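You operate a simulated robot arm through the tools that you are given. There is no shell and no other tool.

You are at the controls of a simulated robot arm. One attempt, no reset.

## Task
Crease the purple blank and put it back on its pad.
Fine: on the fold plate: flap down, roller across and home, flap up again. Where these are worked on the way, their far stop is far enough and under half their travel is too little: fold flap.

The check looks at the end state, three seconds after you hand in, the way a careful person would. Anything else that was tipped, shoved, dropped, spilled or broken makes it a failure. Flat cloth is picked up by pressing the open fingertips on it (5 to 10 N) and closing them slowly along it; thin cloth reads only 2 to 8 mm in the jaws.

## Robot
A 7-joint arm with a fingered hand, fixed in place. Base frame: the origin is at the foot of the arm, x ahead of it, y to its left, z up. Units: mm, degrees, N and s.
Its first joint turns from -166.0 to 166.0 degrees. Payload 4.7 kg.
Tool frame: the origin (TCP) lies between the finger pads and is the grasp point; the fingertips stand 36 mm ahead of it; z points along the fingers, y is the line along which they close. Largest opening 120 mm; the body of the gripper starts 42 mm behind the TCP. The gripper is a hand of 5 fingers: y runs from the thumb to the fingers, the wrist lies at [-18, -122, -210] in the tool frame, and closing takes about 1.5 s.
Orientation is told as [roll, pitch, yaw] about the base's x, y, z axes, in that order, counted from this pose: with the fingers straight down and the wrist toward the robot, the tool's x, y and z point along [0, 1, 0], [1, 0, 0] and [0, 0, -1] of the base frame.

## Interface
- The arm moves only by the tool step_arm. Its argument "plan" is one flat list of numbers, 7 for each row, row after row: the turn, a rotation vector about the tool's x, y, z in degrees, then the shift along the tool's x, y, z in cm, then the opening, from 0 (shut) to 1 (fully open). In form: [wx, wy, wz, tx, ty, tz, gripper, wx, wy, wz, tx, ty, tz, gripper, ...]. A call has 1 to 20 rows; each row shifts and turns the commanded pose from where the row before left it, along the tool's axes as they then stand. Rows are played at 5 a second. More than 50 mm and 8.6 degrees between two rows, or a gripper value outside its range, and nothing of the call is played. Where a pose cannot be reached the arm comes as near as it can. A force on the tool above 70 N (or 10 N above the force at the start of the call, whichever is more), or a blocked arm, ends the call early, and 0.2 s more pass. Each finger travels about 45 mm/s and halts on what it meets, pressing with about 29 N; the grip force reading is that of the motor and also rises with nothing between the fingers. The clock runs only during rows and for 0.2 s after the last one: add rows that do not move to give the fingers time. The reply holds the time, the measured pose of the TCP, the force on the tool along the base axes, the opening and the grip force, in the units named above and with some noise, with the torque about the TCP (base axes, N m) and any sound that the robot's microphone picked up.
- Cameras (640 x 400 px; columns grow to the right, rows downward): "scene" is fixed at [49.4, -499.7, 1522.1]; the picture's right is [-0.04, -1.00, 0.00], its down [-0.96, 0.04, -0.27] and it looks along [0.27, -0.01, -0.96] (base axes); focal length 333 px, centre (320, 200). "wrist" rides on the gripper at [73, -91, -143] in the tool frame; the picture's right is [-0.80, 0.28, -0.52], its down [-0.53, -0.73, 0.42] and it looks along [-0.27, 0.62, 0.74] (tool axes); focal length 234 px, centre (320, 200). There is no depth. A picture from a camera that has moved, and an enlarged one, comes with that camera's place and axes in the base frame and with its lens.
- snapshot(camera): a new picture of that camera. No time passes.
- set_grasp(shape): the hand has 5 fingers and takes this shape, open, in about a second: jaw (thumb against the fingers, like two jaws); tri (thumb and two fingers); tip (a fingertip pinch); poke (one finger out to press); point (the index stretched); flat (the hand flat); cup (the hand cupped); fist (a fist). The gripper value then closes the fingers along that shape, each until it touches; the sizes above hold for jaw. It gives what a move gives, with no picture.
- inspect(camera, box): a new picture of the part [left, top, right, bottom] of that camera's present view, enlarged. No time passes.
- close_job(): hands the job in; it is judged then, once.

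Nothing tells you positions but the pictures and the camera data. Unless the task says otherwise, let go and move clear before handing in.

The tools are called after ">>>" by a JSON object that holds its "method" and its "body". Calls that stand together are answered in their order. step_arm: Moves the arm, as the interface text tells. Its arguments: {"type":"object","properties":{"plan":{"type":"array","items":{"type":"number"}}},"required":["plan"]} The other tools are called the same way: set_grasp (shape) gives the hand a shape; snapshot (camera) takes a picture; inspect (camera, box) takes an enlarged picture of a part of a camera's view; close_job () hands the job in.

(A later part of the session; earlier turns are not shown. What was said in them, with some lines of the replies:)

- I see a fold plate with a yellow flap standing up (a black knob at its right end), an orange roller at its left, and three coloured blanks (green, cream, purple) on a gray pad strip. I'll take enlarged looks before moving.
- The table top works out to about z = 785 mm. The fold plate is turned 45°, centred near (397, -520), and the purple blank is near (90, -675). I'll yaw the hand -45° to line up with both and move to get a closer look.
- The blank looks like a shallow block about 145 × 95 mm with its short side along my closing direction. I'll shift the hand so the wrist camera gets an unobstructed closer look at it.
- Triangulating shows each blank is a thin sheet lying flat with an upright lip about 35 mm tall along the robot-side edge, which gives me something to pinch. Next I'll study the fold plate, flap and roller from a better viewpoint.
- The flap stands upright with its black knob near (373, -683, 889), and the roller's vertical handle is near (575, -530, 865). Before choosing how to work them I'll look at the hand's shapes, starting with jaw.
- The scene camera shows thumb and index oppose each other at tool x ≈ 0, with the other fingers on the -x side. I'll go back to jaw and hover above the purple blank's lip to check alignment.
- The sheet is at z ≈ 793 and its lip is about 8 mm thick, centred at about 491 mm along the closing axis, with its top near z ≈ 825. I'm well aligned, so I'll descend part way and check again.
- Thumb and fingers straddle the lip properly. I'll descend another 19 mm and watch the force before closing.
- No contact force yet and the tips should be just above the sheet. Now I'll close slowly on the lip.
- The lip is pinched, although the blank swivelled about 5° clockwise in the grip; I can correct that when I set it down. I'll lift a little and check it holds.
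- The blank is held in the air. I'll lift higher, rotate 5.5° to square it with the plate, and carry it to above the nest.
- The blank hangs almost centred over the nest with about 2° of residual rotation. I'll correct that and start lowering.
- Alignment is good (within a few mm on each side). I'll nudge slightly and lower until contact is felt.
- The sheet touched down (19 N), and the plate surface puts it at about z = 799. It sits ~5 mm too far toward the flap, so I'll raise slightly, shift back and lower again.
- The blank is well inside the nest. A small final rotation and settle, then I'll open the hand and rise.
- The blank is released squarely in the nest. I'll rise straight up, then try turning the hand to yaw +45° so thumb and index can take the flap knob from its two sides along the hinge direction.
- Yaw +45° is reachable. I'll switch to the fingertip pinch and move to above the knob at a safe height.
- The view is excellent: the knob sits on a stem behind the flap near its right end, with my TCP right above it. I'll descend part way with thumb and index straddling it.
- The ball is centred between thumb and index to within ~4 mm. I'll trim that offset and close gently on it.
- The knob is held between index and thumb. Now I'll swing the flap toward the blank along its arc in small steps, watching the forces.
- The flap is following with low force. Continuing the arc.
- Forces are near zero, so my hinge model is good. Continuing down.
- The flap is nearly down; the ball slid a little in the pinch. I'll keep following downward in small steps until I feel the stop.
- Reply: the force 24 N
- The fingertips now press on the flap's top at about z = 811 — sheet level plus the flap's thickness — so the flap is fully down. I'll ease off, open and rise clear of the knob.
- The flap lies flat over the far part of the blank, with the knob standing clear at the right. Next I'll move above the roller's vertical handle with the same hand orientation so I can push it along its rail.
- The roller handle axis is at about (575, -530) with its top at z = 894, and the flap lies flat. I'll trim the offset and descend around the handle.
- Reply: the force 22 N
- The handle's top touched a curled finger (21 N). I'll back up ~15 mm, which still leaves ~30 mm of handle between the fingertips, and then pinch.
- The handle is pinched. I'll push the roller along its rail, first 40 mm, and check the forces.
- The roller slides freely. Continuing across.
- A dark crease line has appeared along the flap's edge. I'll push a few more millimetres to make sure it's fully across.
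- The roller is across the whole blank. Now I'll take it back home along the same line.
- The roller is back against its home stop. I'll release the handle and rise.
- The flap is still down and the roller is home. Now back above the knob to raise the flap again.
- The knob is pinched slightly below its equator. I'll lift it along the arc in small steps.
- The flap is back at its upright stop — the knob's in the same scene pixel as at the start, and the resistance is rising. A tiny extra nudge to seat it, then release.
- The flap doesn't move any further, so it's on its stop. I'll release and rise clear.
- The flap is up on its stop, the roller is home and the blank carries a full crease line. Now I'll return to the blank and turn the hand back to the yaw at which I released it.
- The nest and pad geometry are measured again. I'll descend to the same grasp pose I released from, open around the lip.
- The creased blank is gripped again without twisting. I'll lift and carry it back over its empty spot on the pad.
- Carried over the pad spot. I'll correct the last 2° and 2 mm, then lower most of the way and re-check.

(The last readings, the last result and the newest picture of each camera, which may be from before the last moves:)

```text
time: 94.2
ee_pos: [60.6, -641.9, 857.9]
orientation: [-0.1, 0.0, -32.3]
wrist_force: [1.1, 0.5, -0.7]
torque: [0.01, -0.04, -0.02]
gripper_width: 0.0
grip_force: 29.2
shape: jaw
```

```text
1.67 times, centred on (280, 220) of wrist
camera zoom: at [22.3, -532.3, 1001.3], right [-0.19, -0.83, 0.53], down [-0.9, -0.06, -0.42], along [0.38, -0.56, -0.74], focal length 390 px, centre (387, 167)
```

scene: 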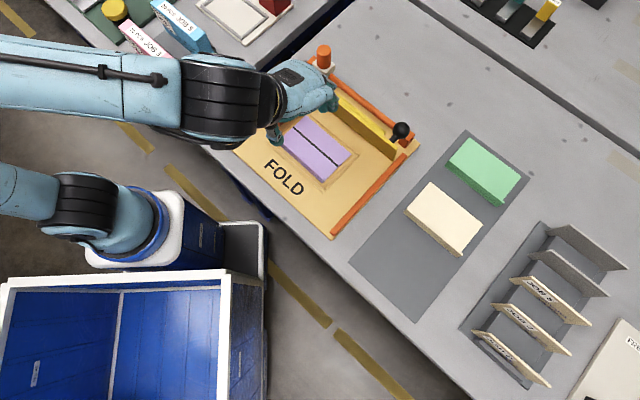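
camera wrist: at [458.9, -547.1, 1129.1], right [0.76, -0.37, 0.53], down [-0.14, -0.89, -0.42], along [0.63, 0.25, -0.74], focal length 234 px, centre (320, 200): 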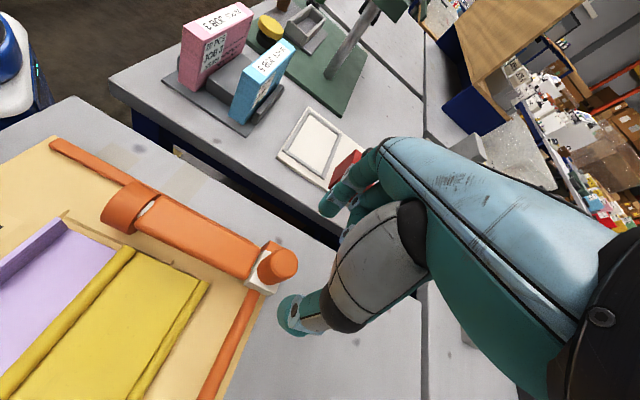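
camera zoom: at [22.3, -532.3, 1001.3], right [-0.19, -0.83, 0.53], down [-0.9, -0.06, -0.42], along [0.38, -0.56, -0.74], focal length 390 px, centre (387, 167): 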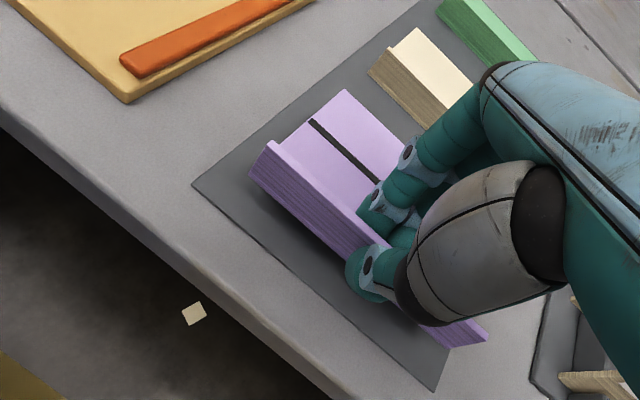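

Rotation now matches the original. I'll shift 3 mm away from the robot and lower to the pad.

>>> {"method": "step_arm", "body": {"plan": [0, 0, 0, -0.06, 0.27, 0, 0, 0, 0, 0, 0, 0, 0.7, 0, 0, 0, 0, 0, 0, 0.7, 0, 0, 0, 0, 0, 0, 0.4, 0, 0, 0, 0, 0, 0, 0, 0]}}

>>> {"method": "inspect", "body": {"camera": "scene", "box": [340, 200, 480, 320]}}

>>> {"method": "inspect", "body": {"camera": "wrist", "box": [160, 100, 400, 340]}}

```text
time: 95.4
ee_pos: [63.7, -644.8, 839.7]
orientation: [0.0, 0.0, -32.3]
wrist_force: [-0.8, 0.0, -0.3]
torque: [0.04, 0.02, 0.0]
gripper_width: 0.3
grip_force: 28.4
shape: jaw
```

```text
3.33 times, centred on (410, 260) of scene
camera zoom: at [49.4, -499.7, 1522.1], right [-0.04, -1.0, 0.0], down [-0.96, 0.04, -0.27], along [0.27, -0.01, -0.96], focal length 1109 px, centre (20, 0)
```

zoom: 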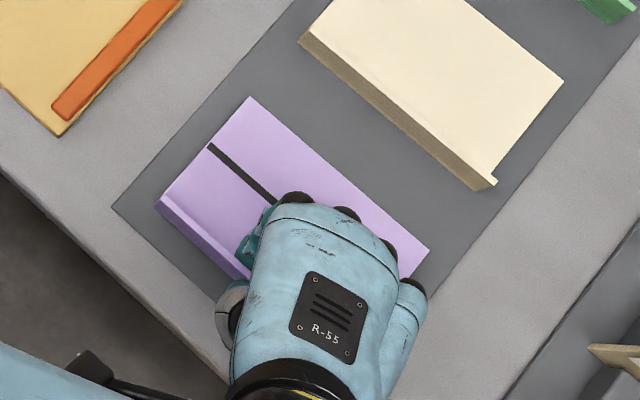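

```text
1.67 times, centred on (280, 220) of wrist
camera zoom: at [25.6, -535.5, 983.8], right [-0.19, -0.83, 0.53], down [-0.9, -0.06, -0.42], along [0.38, -0.56, -0.74], focal length 390 px, centre (387, 167)
```

zoom: 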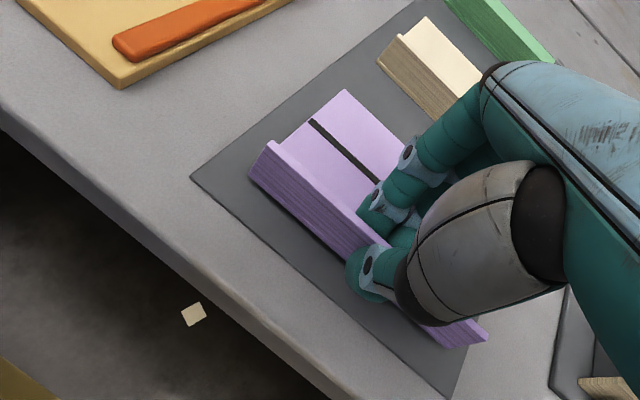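

>>> {"method": "step_arm", "body": {"plan": [0, 0, 0, 0.07, -0.32, 0, 0, 0, 0, 0, 0, 0, 0, 0, 0, 0, 0, 0, 0, 0.2, 0, 0, 0, 0, 0, 0, 0.1, 0, 0, 0, 0, 0, 0, 0, 0]}}

>>> {"method": "inspect", "body": {"camera": "scene", "box": [340, 200, 480, 320]}}

>>> {"method": "inspect", "body": {"camera": "scene", "box": [360, 220, 420, 270]}}

```text
time: 96.6
ee_pos: [62.2, -641.4, 836.5]
orientation: [0.0, 0.0, -32.3]
wrist_force: [-0.3, 1.2, 0.3]
torque: [0.02, 0.02, 0.0]
gripper_width: 0.0
grip_force: 29.2
shape: jaw
```

```text
3.33 times, centred on (410, 260) of scene
camera zoom: at [49.4, -499.7, 1522.1], right [-0.04, -1.0, 0.0], down [-0.96, 0.04, -0.27], along [0.27, -0.01, -0.96], focal length 1109 px, centre (20, 0)
```

zoom: 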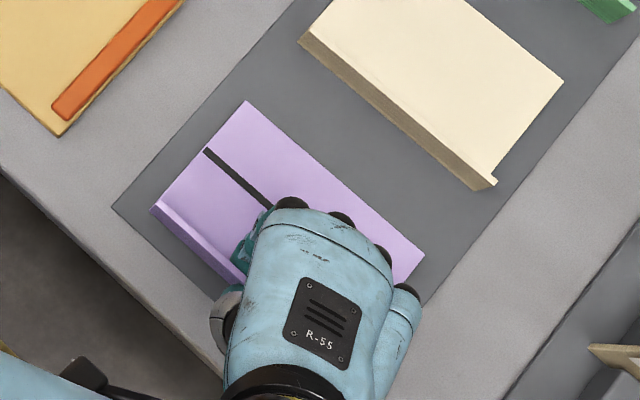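

```text
8.00 times, centred on (390, 245) of scene
camera zoom: at [49.4, -499.7, 1522.1], right [-0.04, -1.0, 0.0], down [-0.96, 0.04, -0.27], along [0.27, -0.01, -0.96], focal length 2662 px, centre (-240, -160)
```

zoom: 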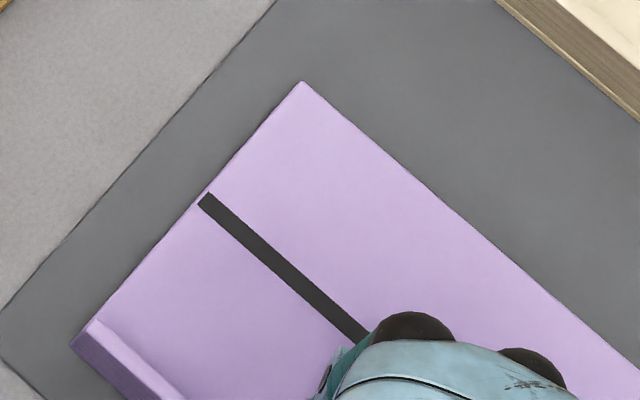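

The blank matches its original pixel positions almost exactly. I'll lower the last millimetres until there is light contact.

>>> {"method": "step_arm", "body": {"plan": [0, 0, 0, 0, 0, 0.12, 0, 0, 0, 0, 0, 0, 0, 0]}}

```text
time: 97.2
ee_pos: [61.5, -642.4, 835.8]
orientation: [0.0, -0.1, -32.3]
wrist_force: [-0.6, 0.2, -0.1]
torque: [-0.01, -0.01, 0.0]
gripper_width: 0.0
grip_force: 29.0
shape: jaw
```

>>> {"method": "step_arm", "body": {"plan": [0, 0, 0, 0, 0, 0.15, 0, 0, 0, 0, 0, 0, 0, 0]}}

```text
time: 97.8
ee_pos: [61.5, -641.0, 835.5]
orientation: [0.0, 0.1, -32.4]
wrist_force: [0.0, 0.0, -0.1]
torque: [-0.01, -0.06, -0.04]
gripper_width: 0.0
grip_force: 29.3
shape: jaw
```

>>> {"method": "step_arm", "body": {"plan": [0, 0, 0, 0, 0, 0.15, 0, 0, 0, 0, 0, 0, 0, 0, 0, 0, 0, 0, 0, 0, 0]}}

>>> {"method": "inspect", "body": {"camera": "wrist", "box": [160, 100, 400, 340]}}

```text
time: 98.6
ee_pos: [61.8, -641.6, 833.0]
orientation: [0.0, 0.0, -32.2]
wrist_force: [-0.5, 0.4, 1.2]
torque: [0.0, -0.04, -0.01]
gripper_width: 0.0
grip_force: 29.2
shape: jaw
```

```text
1.67 times, centred on (280, 220) of wrist
camera zoom: at [23.3, -532.2, 976.6], right [-0.19, -0.83, 0.53], down [-0.9, -0.06, -0.42], along [0.38, -0.56, -0.74], focal length 390 px, centre (387, 167)
```

zoom: 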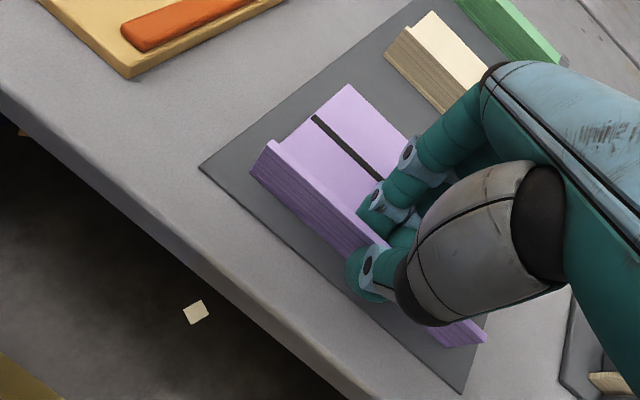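

>>> {"method": "inspect", "body": {"camera": "scene", "box": [360, 220, 420, 270]}}

>>> {"method": "inspect", "body": {"camera": "wrist", "box": [220, 140, 340, 240]}}

```text
8.00 times, centred on (390, 245) of scene
camera zoom: at [49.4, -499.7, 1522.1], right [-0.04, -1.0, 0.0], down [-0.96, 0.04, -0.27], along [0.27, -0.01, -0.96], focal length 2662 px, centre (-240, -160)
```

zoom: 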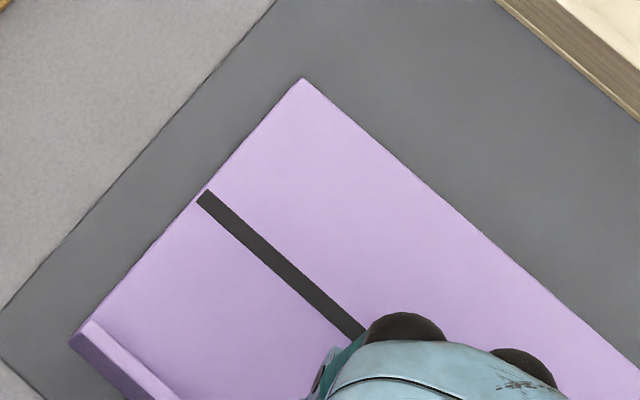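

```text
4.00 times, centred on (280, 190) of wrist
camera zoom: at [23.3, -532.2, 976.6], right [-0.19, -0.83, 0.53], down [-0.9, -0.06, -0.42], along [0.38, -0.56, -0.74], focal length 937 px, centre (480, 240)
```

zoom: 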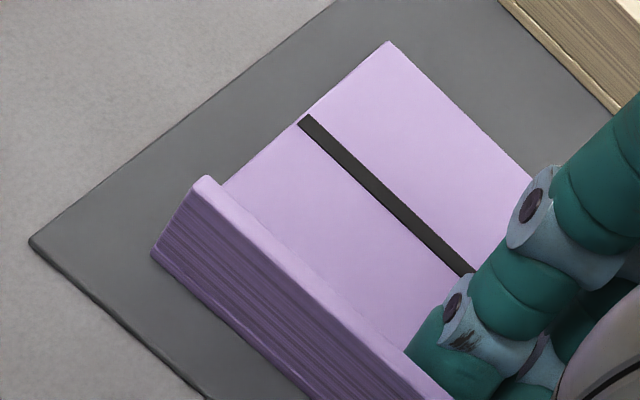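

The blank is resting on its pad in the original spot. Opening the hand slowly, then rising straight up.

>>> {"method": "step_arm", "body": {"plan": [0, 0, 0, 0, 0, 0, 0.08, 0, 0, 0, 0, 0, 0, 0.16, 0, 0, 0, 0, 0, 0, 0.25, 0, 0, 0, 0, 0, 0, 0.35, 0, 0, 0, 0, 0, 0, 0.45, 0, 0, 0, 0, 0, 0, 0.5, 0, 0, 0, 0, 0, 0, 0.5, 0, 0, 0, 0, 0, 0, 0.5]}}

>>> {"method": "inspect", "body": {"camera": "scene", "box": [340, 200, 480, 320]}}

>>> {"method": "inspect", "body": {"camera": "wrist", "box": [160, 100, 400, 340]}}

```text
time: 100.4
ee_pos: [62.4, -641.9, 833.5]
orientation: [-0.1, 0.0, -32.3]
wrist_force: [-1.3, 0.4, 0.5]
torque: [0.01, 0.0, 0.03]
gripper_width: 59.5
grip_force: 0.0
shape: jaw
```

```text
3.33 times, centred on (410, 260) of scene
camera zoom: at [49.4, -499.7, 1522.1], right [-0.04, -1.0, 0.0], down [-0.96, 0.04, -0.27], along [0.27, -0.01, -0.96], focal length 1109 px, centre (20, 0)
```

zoom: 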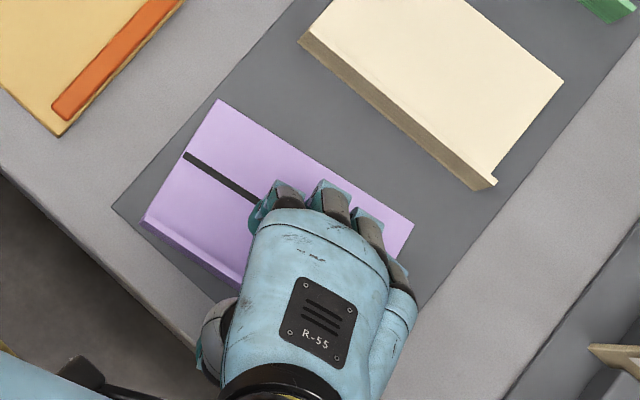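

```text
1.67 times, centred on (280, 220) of wrist
camera zoom: at [23.3, -532.2, 976.6], right [-0.19, -0.83, 0.53], down [-0.9, -0.06, -0.42], along [0.38, -0.56, -0.74], focal length 390 px, centre (387, 167)
```

zoom: 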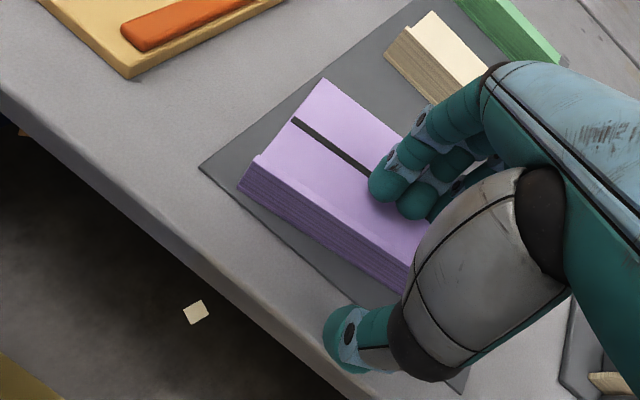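

The blank twisted ~9° about the pinch when the fingers opened (it was barely touching the pad). It's on its spot, but I want it square, so I'll rise and regrip with the two-finger pinch, which shouldn't twist it.

>>> {"method": "step_arm", "body": {"plan": [0, 0, 0, 0, 0, -1.0, 0.5, 0, 0, 0, 0, 0, -3.0, 0.5, 0, 0, 0, 0, 0, -4.0, 0.5, 0, 0, 0, 0, 0, -4.0, 0.5, 0, 0, 0, 0, 0, 0, 0.5]}}

>>> {"method": "set_grasp", "body": {"shape": "tip"}}

>>> {"method": "snapshot", "body": {"camera": "scene"}}

>>> {"method": "inspect", "body": {"camera": "wrist", "box": [140, 80, 400, 360]}}

>>> {"method": "inspect", "body": {"camera": "scene", "box": [340, 200, 480, 320]}}

```text
time: 101.6
ee_pos: [60.8, -642.9, 954.0]
orientation: [0.0, -0.1, -32.3]
wrist_force: [0.0, -0.6, 0.2]
torque: [0.0, 0.01, 0.0]
gripper_width: 59.7
grip_force: 0.0
shape: jaw
```

```text
time: 102.5
ee_pos: [60.8, -644.0, 953.0]
orientation: [0.0, 0.0, -32.3]
wrist_force: [0.1, -1.0, 0.3]
torque: [0.0, 0.04, 0.0]
gripper_width: 119.9
grip_force: 0.1
shape: tip
```

```text
taken
```

scene: 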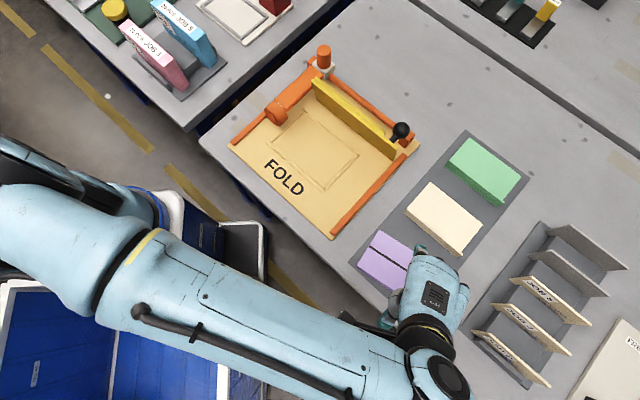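

```text
1.43 times, centred on (270, 220) of wrist
camera zoom: at [22.7, -534.6, 1096.5], right [-0.19, -0.83, 0.53], down [-0.9, -0.06, -0.42], along [0.38, -0.56, -0.74], focal length 334 px, centre (391, 171)
```

zoom: 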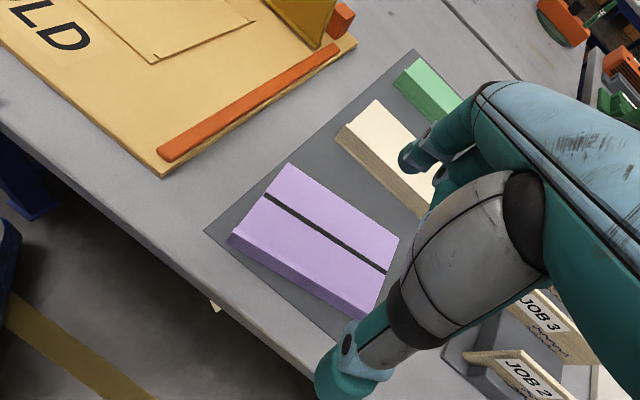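

```text
3.33 times, centred on (410, 260) of scene
camera zoom: at [49.4, -499.7, 1522.1], right [-0.04, -1.0, 0.0], down [-0.96, 0.04, -0.27], along [0.27, -0.01, -0.96], focal length 1109 px, centre (20, 0)
```

zoom: 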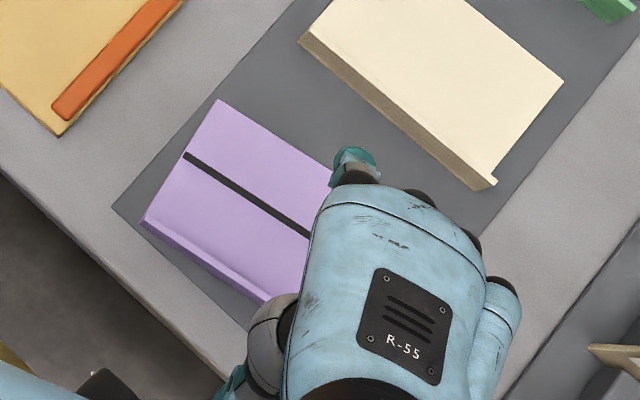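

>>> {"method": "step_arm", "body": {"plan": [0, 0, 3.2, 0, 0, 0, 0.55, 0, 0, 0, -0.16, 0, 2.5, 0.55, 0, 0, 0, 0, 0, 3.0, 0.55, 0, 0, 0, 0, 0, 3.0, 0.55, 0, 0, 0, 0, 0, 1.5, 0.55, 0, 0, 0, 0, 0, 0, 0.55, 0, 0, 0, 0, 0, 0, 0.55]}}

>>> {"method": "inspect", "body": {"camera": "wrist", "box": [160, 100, 400, 340]}}

>>> {"method": "inspect", "body": {"camera": "scene", "box": [340, 200, 480, 320]}}

```text
time: 104.1
ee_pos: [61.2, -643.7, 852.9]
orientation: [0.0, 0.0, -35.5]
wrist_force: [0.1, -0.2, -1.0]
torque: [-0.02, -0.01, -0.01]
gripper_width: 66.6
grip_force: 0.0
shape: tip
```

```text
1.67 times, centred on (280, 220) of wrist
camera zoom: at [28.5, -531.9, 996.0], right [-0.24, -0.82, 0.53], down [-0.91, -0.01, -0.42], along [0.35, -0.58, -0.74], focal length 390 px, centre (387, 167)
```

zoom: 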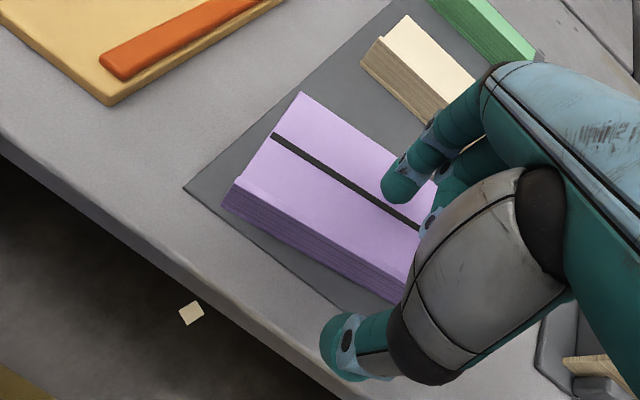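

```text
3.33 times, centred on (410, 260) of scene
camera zoom: at [49.4, -499.7, 1522.1], right [-0.04, -1.0, 0.0], down [-0.96, 0.04, -0.27], along [0.27, -0.01, -0.96], focal length 1109 px, centre (20, 0)
```

zoom: 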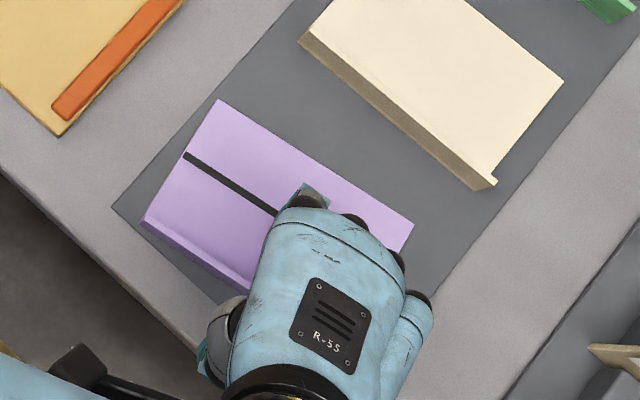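

>>> {"method": "step_arm", "body": {"plan": [0, 0, 0, 0, 0, 0.8, 0.5, 0, 0, 0, 0, 0, 0.7, 0.45, 0, 0, 0, 0, 0, 0, 0.4, 0, 0, 0, 0, 0, 0, 0.33, 0, 0, 0, 0, 0, 0, 0.27, 0, 0, 0, 0, 0, 0, 0.21, 0, 0, 0, 0, 0, 0, 0.15, 0, 0, 0, 0, 0, 0, 0.1, 0, 0, 0, 0, 0, 0, 0.06, 0, 0, 0, 0, 0, 0, 0.03, 0, 0, 0, 0, 0, 0, 0, 0, 0, 0, 0, 0, 0, 0]}}

>>> {"method": "inspect", "body": {"camera": "wrist", "box": [160, 100, 400, 340]}}

>>> {"method": "inspect", "body": {"camera": "scene", "box": [340, 200, 480, 320]}}

```text
time: 106.7
ee_pos: [60.5, -643.0, 837.1]
orientation: [0.1, 0.0, -35.5]
wrist_force: [0.6, -1.5, 0.1]
torque: [-0.06, -0.03, 0.02]
gripper_width: 0.1
grip_force: 28.9
shape: tip
```

```text
1.67 times, centred on (280, 220) of wrist
camera zoom: at [28.3, -531.7, 980.5], right [-0.24, -0.82, 0.53], down [-0.91, -0.01, -0.42], along [0.35, -0.58, -0.74], focal length 390 px, centre (387, 167)
```

zoom: 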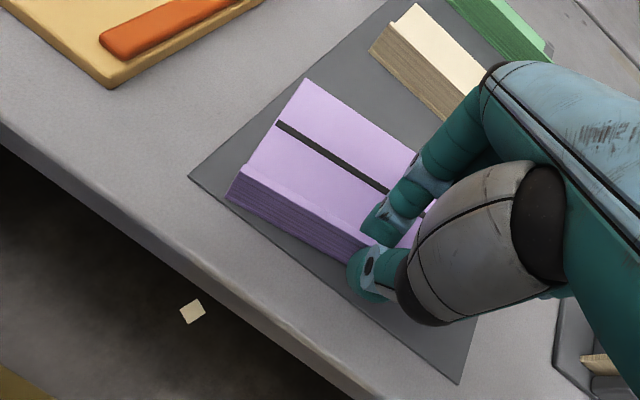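

```text
3.33 times, centred on (410, 260) of scene
camera zoom: at [49.4, -499.7, 1522.1], right [-0.04, -1.0, 0.0], down [-0.96, 0.04, -0.27], along [0.27, -0.01, -0.96], focal length 1109 px, centre (20, 0)
```

zoom: 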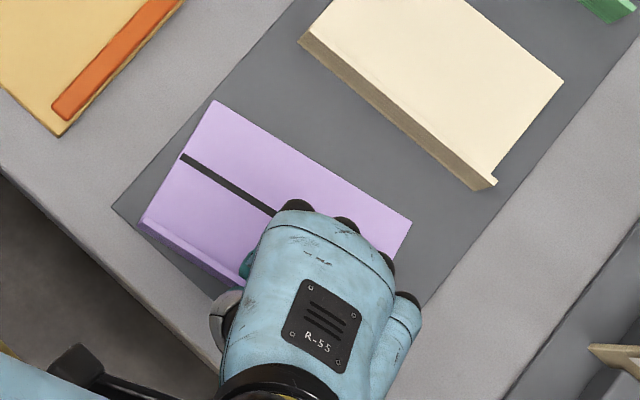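

The two-finger pinch holds it. A pure −10.5° rotation about the pinch brings it exactly to its original place; I'll lift 4 mm, rotate, and check.

>>> {"method": "step_arm", "body": {"plan": [0, 0, 0, 0, 0, -0.4, 0, 0, 0, 5.25, 0, 0, 0, 0, 0, 0, 5.25, 0, 0, 0, 0, 0, 0, 0, 0, 0, 0, 0, 0, 0, 0, 0, 0, 0.2, 0, 0, 0, 0, 0, 0, 0, 0]}}

>>> {"method": "inspect", "body": {"camera": "scene", "box": [340, 200, 480, 320]}}

>>> {"method": "inspect", "body": {"camera": "scene", "box": [360, 220, 420, 270]}}

>>> {"method": "inspect", "body": {"camera": "wrist", "box": [160, 100, 400, 340]}}

```text
time: 108.1
ee_pos: [61.3, -644.8, 840.3]
orientation: [0.0, 0.0, -46.0]
wrist_force: [0.0, 0.5, 0.4]
torque: [-0.04, -0.03, 0.02]
gripper_width: 0.1
grip_force: 28.7
shape: tip
```

```text
3.33 times, centred on (410, 260) of scene
camera zoom: at [49.4, -499.7, 1522.1], right [-0.04, -1.0, 0.0], down [-0.96, 0.04, -0.27], along [0.27, -0.01, -0.96], focal length 1109 px, centre (20, 0)
```

zoom: 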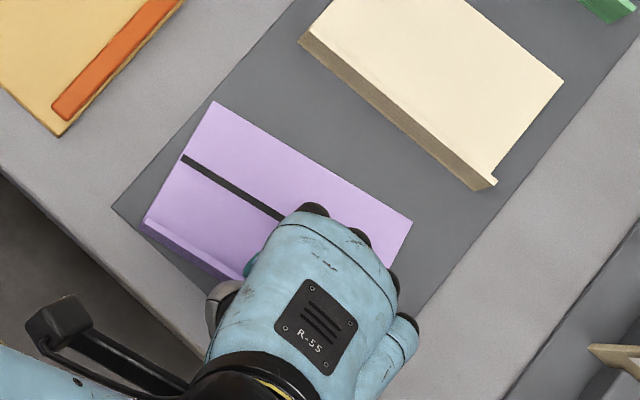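

```text
8.00 times, centred on (390, 245) of scene
camera zoom: at [49.4, -499.7, 1522.1], right [-0.04, -1.0, 0.0], down [-0.96, 0.04, -0.27], along [0.27, -0.01, -0.96], focal length 2662 px, centre (-240, -160)
```

zoom: 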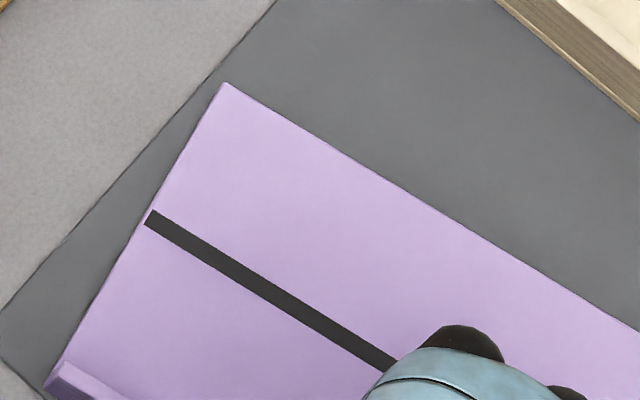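

```text
1.67 times, centred on (280, 220) of wrist
camera zoom: at [49.3, -528.2, 983.1], right [-0.38, -0.76, 0.53], down [-0.89, 0.16, -0.42], along [0.24, -0.63, -0.74], focal length 390 px, centre (387, 167)
```

zoom: 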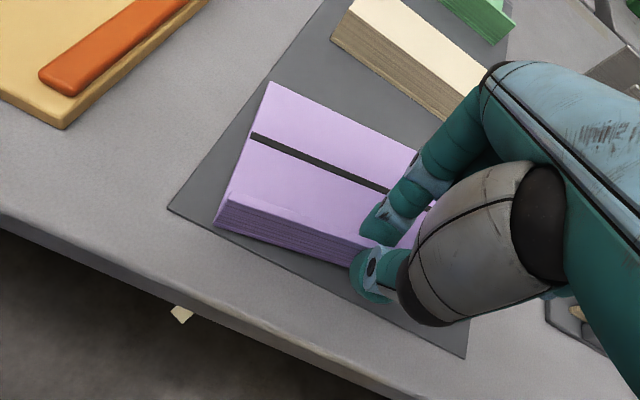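

The blank pivoted between the two fingertips instead of turning with the hand because it was still dragging on the mat. I'll lift it properly clear and look.

>>> {"method": "step_arm", "body": {"plan": [0, 0, 0, 0, 0, -1.0, 0, 0, 0, 0, 0, 0, -1.5, 0, 0, 0, 0, 0, 0, -1.5, 0, 0, 0, 0, 0, 0, 0, 0]}}

>>> {"method": "inspect", "body": {"camera": "scene", "box": [340, 200, 480, 320]}}

>>> {"method": "inspect", "body": {"camera": "wrist", "box": [160, 100, 400, 340]}}

```text
time: 109.1
ee_pos: [59.4, -643.9, 880.5]
orientation: [0.0, -0.1, -45.9]
wrist_force: [-0.6, -0.6, 0.2]
torque: [0.0, 0.0, -0.01]
gripper_width: 0.4
grip_force: 29.1
shape: tip
```

```text
3.33 times, centred on (410, 260) of scene
camera zoom: at [49.4, -499.7, 1522.1], right [-0.04, -1.0, 0.0], down [-0.96, 0.04, -0.27], along [0.27, -0.01, -0.96], focal length 1109 px, centre (20, 0)
```

zoom: 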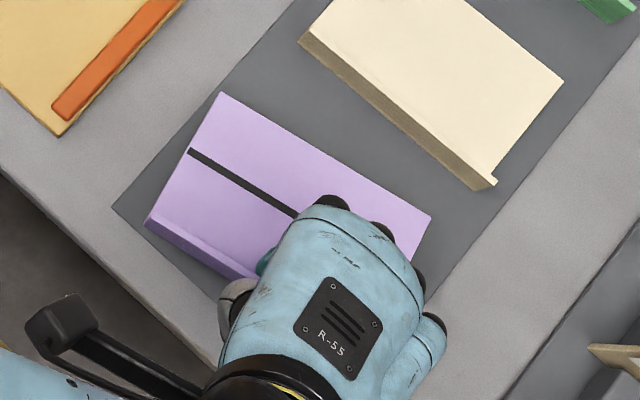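

```text
1.67 times, centred on (280, 220) of wrist
camera zoom: at [49.2, -527.8, 1023.3], right [-0.38, -0.76, 0.53], down [-0.89, 0.16, -0.42], along [0.24, -0.63, -0.74], focal length 390 px, centre (387, 167)
```

zoom: 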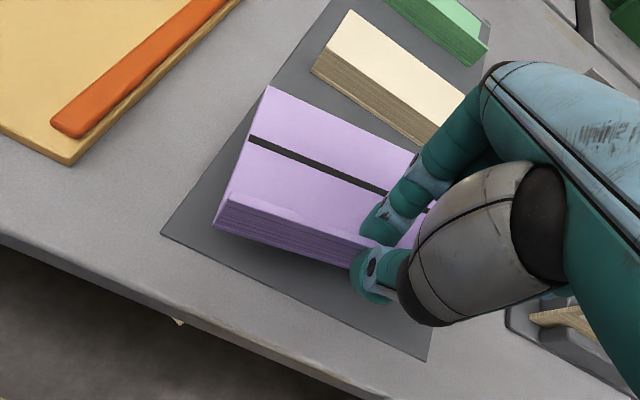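

It's clear of the mat now. I'll rotate slowly in the air.

>>> {"method": "step_arm", "body": {"plan": [0, 0, 2, 0, 0, 0, 0, 0, 0, 2, 0, 0, 0, 0, 0, 0, 2, 0, 0, 0, 0, 0, 0, 2, 0, 0, 0, 0, 0, 0, 2, 0, 0, 0, 0, 0, 0, 1, 0, 0, 0, 0, 0, 0, 0, 0, 0, 0, 0]}}

>>> {"method": "inspect", "body": {"camera": "scene", "box": [340, 200, 480, 320]}}

>>> {"method": "inspect", "body": {"camera": "wrist", "box": [160, 100, 400, 340]}}

```text
time: 110.7
ee_pos: [61.2, -643.7, 880.4]
orientation: [0.0, 0.0, -57.0]
wrist_force: [0.2, -0.4, -0.4]
torque: [-0.01, 0.03, 0.02]
gripper_width: 0.2
grip_force: 28.7
shape: tip
```

```text
3.33 times, centred on (410, 260) of scene
camera zoom: at [49.4, -499.7, 1522.1], right [-0.04, -1.0, 0.0], down [-0.96, 0.04, -0.27], along [0.27, -0.01, -0.96], focal length 1109 px, centre (20, 0)
```

zoom: 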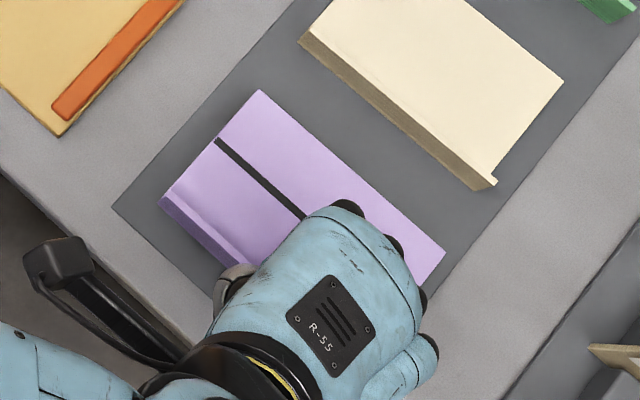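

```text
1.67 times, centred on (280, 220) of wrist
camera zoom: at [72.5, -528.4, 1023.9], right [-0.52, -0.67, 0.53], down [-0.85, 0.32, -0.42], along [0.11, -0.67, -0.74], focal length 390 px, centre (387, 167)
```

zoom: 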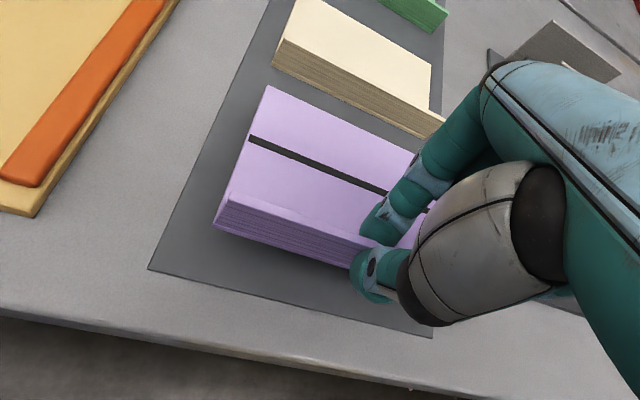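

In the air the blank turns with the hand and it's now aligned within 1°. A small trim, then I'll lower it.

>>> {"method": "step_arm", "body": {"plan": [0, 0, -1, -0.04, 0.22, 0, 0, 0, 0, 0, 0, 0, 1.2, 0, 0, 0, 0, 0, 0, 1.2, 0, 0, 0, 0, 0, 0, 1.2, 0, 0, 0, 0, 0, 0, 0, 0, 0, 0, 0, 0, 0, 0, 0]}}

>>> {"method": "inspect", "body": {"camera": "scene", "box": [340, 200, 480, 320]}}

>>> {"method": "inspect", "body": {"camera": "scene", "box": [360, 220, 420, 270]}}

```text
time: 112.1
ee_pos: [63.2, -647.3, 844.0]
orientation: [0.0, 0.0, -56.0]
wrist_force: [1.1, -0.2, -0.5]
torque: [0.02, 0.03, 0.04]
gripper_width: 0.0
grip_force: 29.1
shape: tip
```

```text
3.33 times, centred on (410, 260) of scene
camera zoom: at [49.4, -499.7, 1522.1], right [-0.04, -1.0, 0.0], down [-0.96, 0.04, -0.27], along [0.27, -0.01, -0.96], focal length 1109 px, centre (20, 0)
```

zoom: 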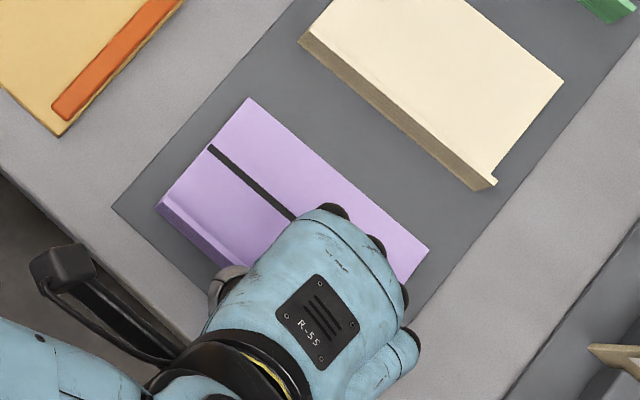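

```text
8.00 times, centred on (390, 245) of scene
camera zoom: at [49.4, -499.7, 1522.1], right [-0.04, -1.0, 0.0], down [-0.96, 0.04, -0.27], along [0.27, -0.01, -0.96], focal length 2662 px, centre (-240, -160)
```

zoom: 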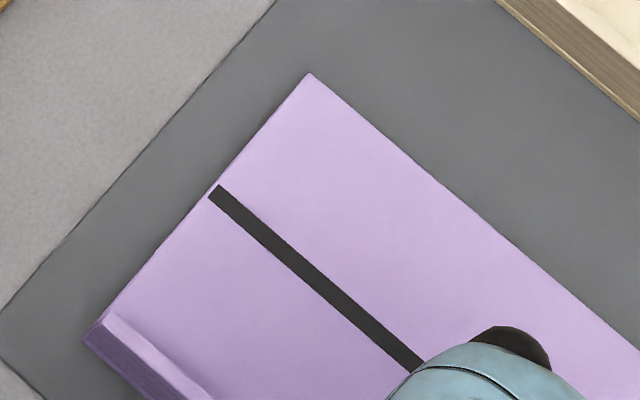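

>>> {"method": "step_arm", "body": {"plan": [0, 0, 0, 0, -0.12, 0.4, 0, 0, 0, 0, 0, 0, 0.3, 0, 0, 0, 0, 0, 0, 0.15, 0, 0, 0, 0, 0, 0, 0, 0, 0, 0, 0, 0, 0, 0, 0]}}

>>> {"method": "inspect", "body": {"camera": "scene", "box": [360, 220, 420, 270]}}

```text
time: 113.3
ee_pos: [60.0, -644.6, 835.6]
orientation: [-0.1, 0.0, -55.9]
wrist_force: [-0.3, 0.2, 3.7]
torque: [-0.06, -0.07, 0.01]
gripper_width: 0.0
grip_force: 28.7
shape: tip
```

```text
8.00 times, centred on (390, 245) of scene
camera zoom: at [49.4, -499.7, 1522.1], right [-0.04, -1.0, 0.0], down [-0.96, 0.04, -0.27], along [0.27, -0.01, -0.96], focal length 2662 px, centre (-240, -160)
```

zoom: 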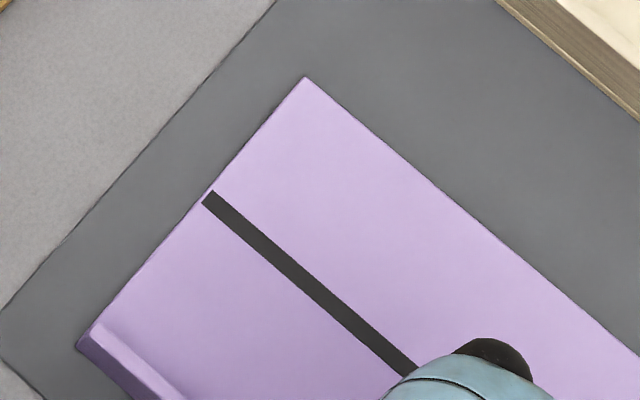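

>>> {"method": "step_arm", "body": {"plan": [0, 0, 0, 0, -0.05, 0.15, 0, 0, 0, 0, 0, 0, 0.1, 0, 0, 0, 0, 0, 0, 0, 0]}}

>>> {"method": "inspect", "body": {"camera": "scene", "box": [340, 200, 480, 320]}}

```text
time: 114.1
ee_pos: [60.0, -645.1, 835.9]
orientation: [-0.2, -0.2, -56.0]
wrist_force: [2.6, 0.0, 21.1]
torque: [-0.06, -0.14, -0.02]
gripper_width: 0.5
grip_force: 28.9
shape: tip
```

```text
3.33 times, centred on (410, 260) of scene
camera zoom: at [49.4, -499.7, 1522.1], right [-0.04, -1.0, 0.0], down [-0.96, 0.04, -0.27], along [0.27, -0.01, -0.96], focal length 1109 px, centre (20, 0)
```

zoom: 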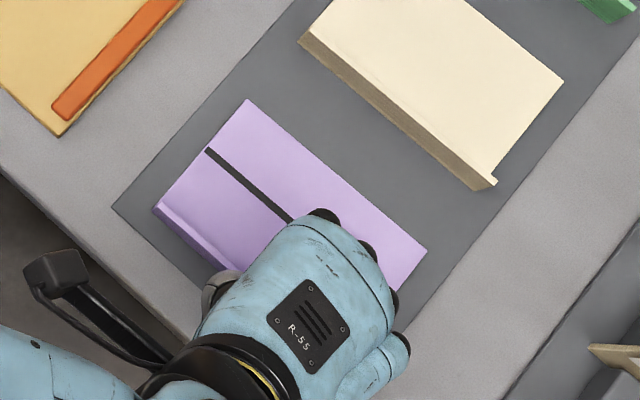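

The blank is pressed onto the mat at its original position. I'll relax to a lighter pressure and open slowly.

>>> {"method": "step_arm", "body": {"plan": [0, 0, 0, 0, 0, -0.1, 0, 0, 0, 0, 0, 0, 0, 0.05, 0, 0, 0, 0, 0, 0, 0.1, 0, 0, 0, 0, 0, 0, 0.16, 0, 0, 0, 0, 0, 0, 0.22, 0, 0, 0, 0, 0, 0, 0.3, 0, 0, 0, 0, 0, 0, 0.4, 0, 0, 0, 0, 0, 0, 0.5, 0, 0, 0, 0, 0, 0, 0.5, 0, 0, 0, 0, 0, 0, 0.5]}}

>>> {"method": "inspect", "body": {"camera": "scene", "box": [340, 200, 480, 320]}}

>>> {"method": "inspect", "body": {"camera": "wrist", "box": [160, 100, 400, 340]}}

```text
time: 116.3
ee_pos: [60.8, -644.9, 833.9]
orientation: [0.1, 0.0, -56.0]
wrist_force: [0.0, 0.1, -0.1]
torque: [0.04, 0.01, 0.03]
gripper_width: 59.7
grip_force: 0.1
shape: tip
```

```text
3.33 times, centred on (410, 260) of scene
camera zoom: at [49.4, -499.7, 1522.1], right [-0.04, -1.0, 0.0], down [-0.96, 0.04, -0.27], along [0.27, -0.01, -0.96], focal length 1109 px, centre (20, 0)
```

zoom: 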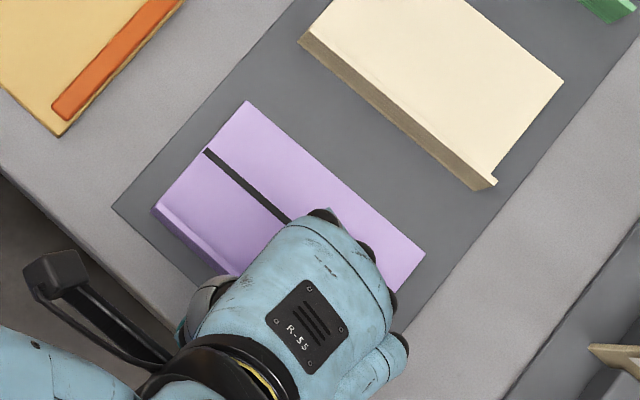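

```text
1.67 times, centred on (280, 220) of wrist
camera zoom: at [69.6, -528.7, 977.1], right [-0.51, -0.68, 0.53], down [-0.85, 0.31, -0.42], along [0.13, -0.66, -0.74], focal length 390 px, centre (387, 167)
```

zoom: 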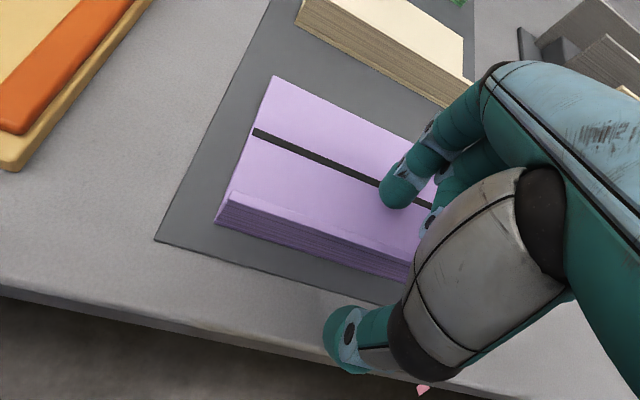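

Released and it stayed put — its corners match the original pixels. Now I'll rise straight up and move the arm clear.

>>> {"method": "step_arm", "body": {"plan": [0, 0, 0, 0, 0, -1.0, 0.5, 0, 0, 0, 0, 0, -2.0, 0.5, 0, 0, 0, 0, 0, -4.0, 0.5, 0, 0, 0, 0, 0, -4.0, 0.5, 0, 0, 0, 0, 0, -4.0, 0.5, 0, 0, 0, 0, 0, -4.0, 0.5, 0, 0, 0, 0, -4.0, 0, 0.5, 0, 0, 0, 0, -4.0, 0, 0.5, 0, 0, 0, 0, -4.0, 0, 0.5, 0, 0, 0, 0, -4.0, 0, 0.5, 0, 0, 0, 0, -4.0, 0, 0.5, 0, 0, 0, 0, 0, 0, 0.5]}}

>>> {"method": "snapshot", "body": {"camera": "scene"}}

>>> {"method": "inspect", "body": {"camera": "scene", "box": [340, 120, 540, 330]}}

>>> {"method": "inspect", "body": {"camera": "scene", "box": [220, 30, 430, 250]}}

```text
time: 118.9
ee_pos: [-50.5, -478.5, 1022.6]
orientation: [0.0, -0.1, -55.9]
wrist_force: [0.6, 0.0, 0.5]
torque: [-0.03, 0.0, -0.02]
gripper_width: 59.9
grip_force: 0.0
shape: tip
```

```text
taken
```

scene: 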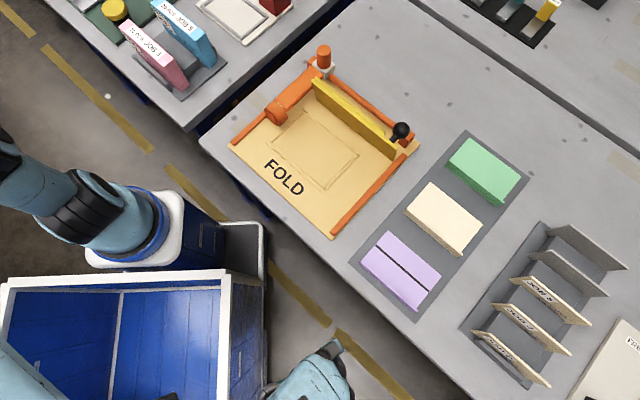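

```text
1.90 times, centred on (440, 225) of scene
camera zoom: at [49.4, -499.7, 1522.1], right [-0.04, -1.0, 0.0], down [-0.96, 0.04, -0.27], along [0.27, -0.01, -0.96], focal length 634 px, centre (91, 152)
```

zoom: 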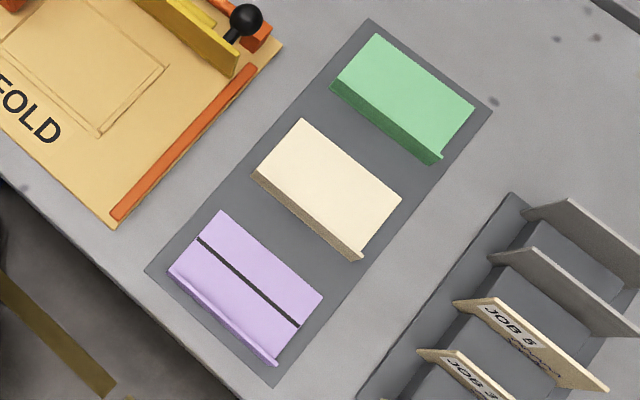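

```text
1.82 times, centred on (325, 140) of scene
camera zoom: at [49.4, -499.7, 1522.1], right [-0.04, -1.0, 0.0], down [-0.96, 0.04, -0.27], along [0.27, -0.01, -0.96], focal length 605 px, centre (311, 309)
```

zoom: 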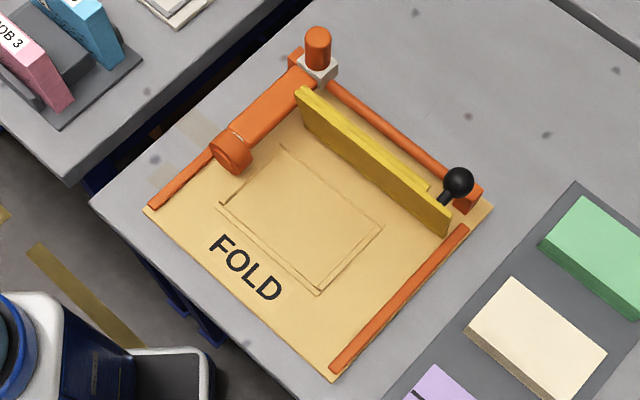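

The purple blank is back on its spot with a full crease line. The flap is upright, the roller is home, and everything else looks as it did at the start. The arm is clear, so I'm handing in.

>>> {"method": "close_job", "body": {}}

```text
The job is handed in.
```

I creased the purple blank, put it back on its pad, and handed the job in. I haven't seen a verdict on it.

- **Fold:** I set the blank in the fold plate and brought the flap down onto it. I ran the roller across past the blank's far edge and back to its home stop, then raised the flap to its upright stop. A crease line now runs the full length of the blank.
- **Return:** the blank twisted about 9° when I first let go of it on the pad. I gripped it again and squared it up; its corners now match the starting picture to within about a millimetre.
- **Surroundings:** in the last scene picture the fold plate and the cream and green blanks look as they did at the start. The hand was empty and clear when I handed in.
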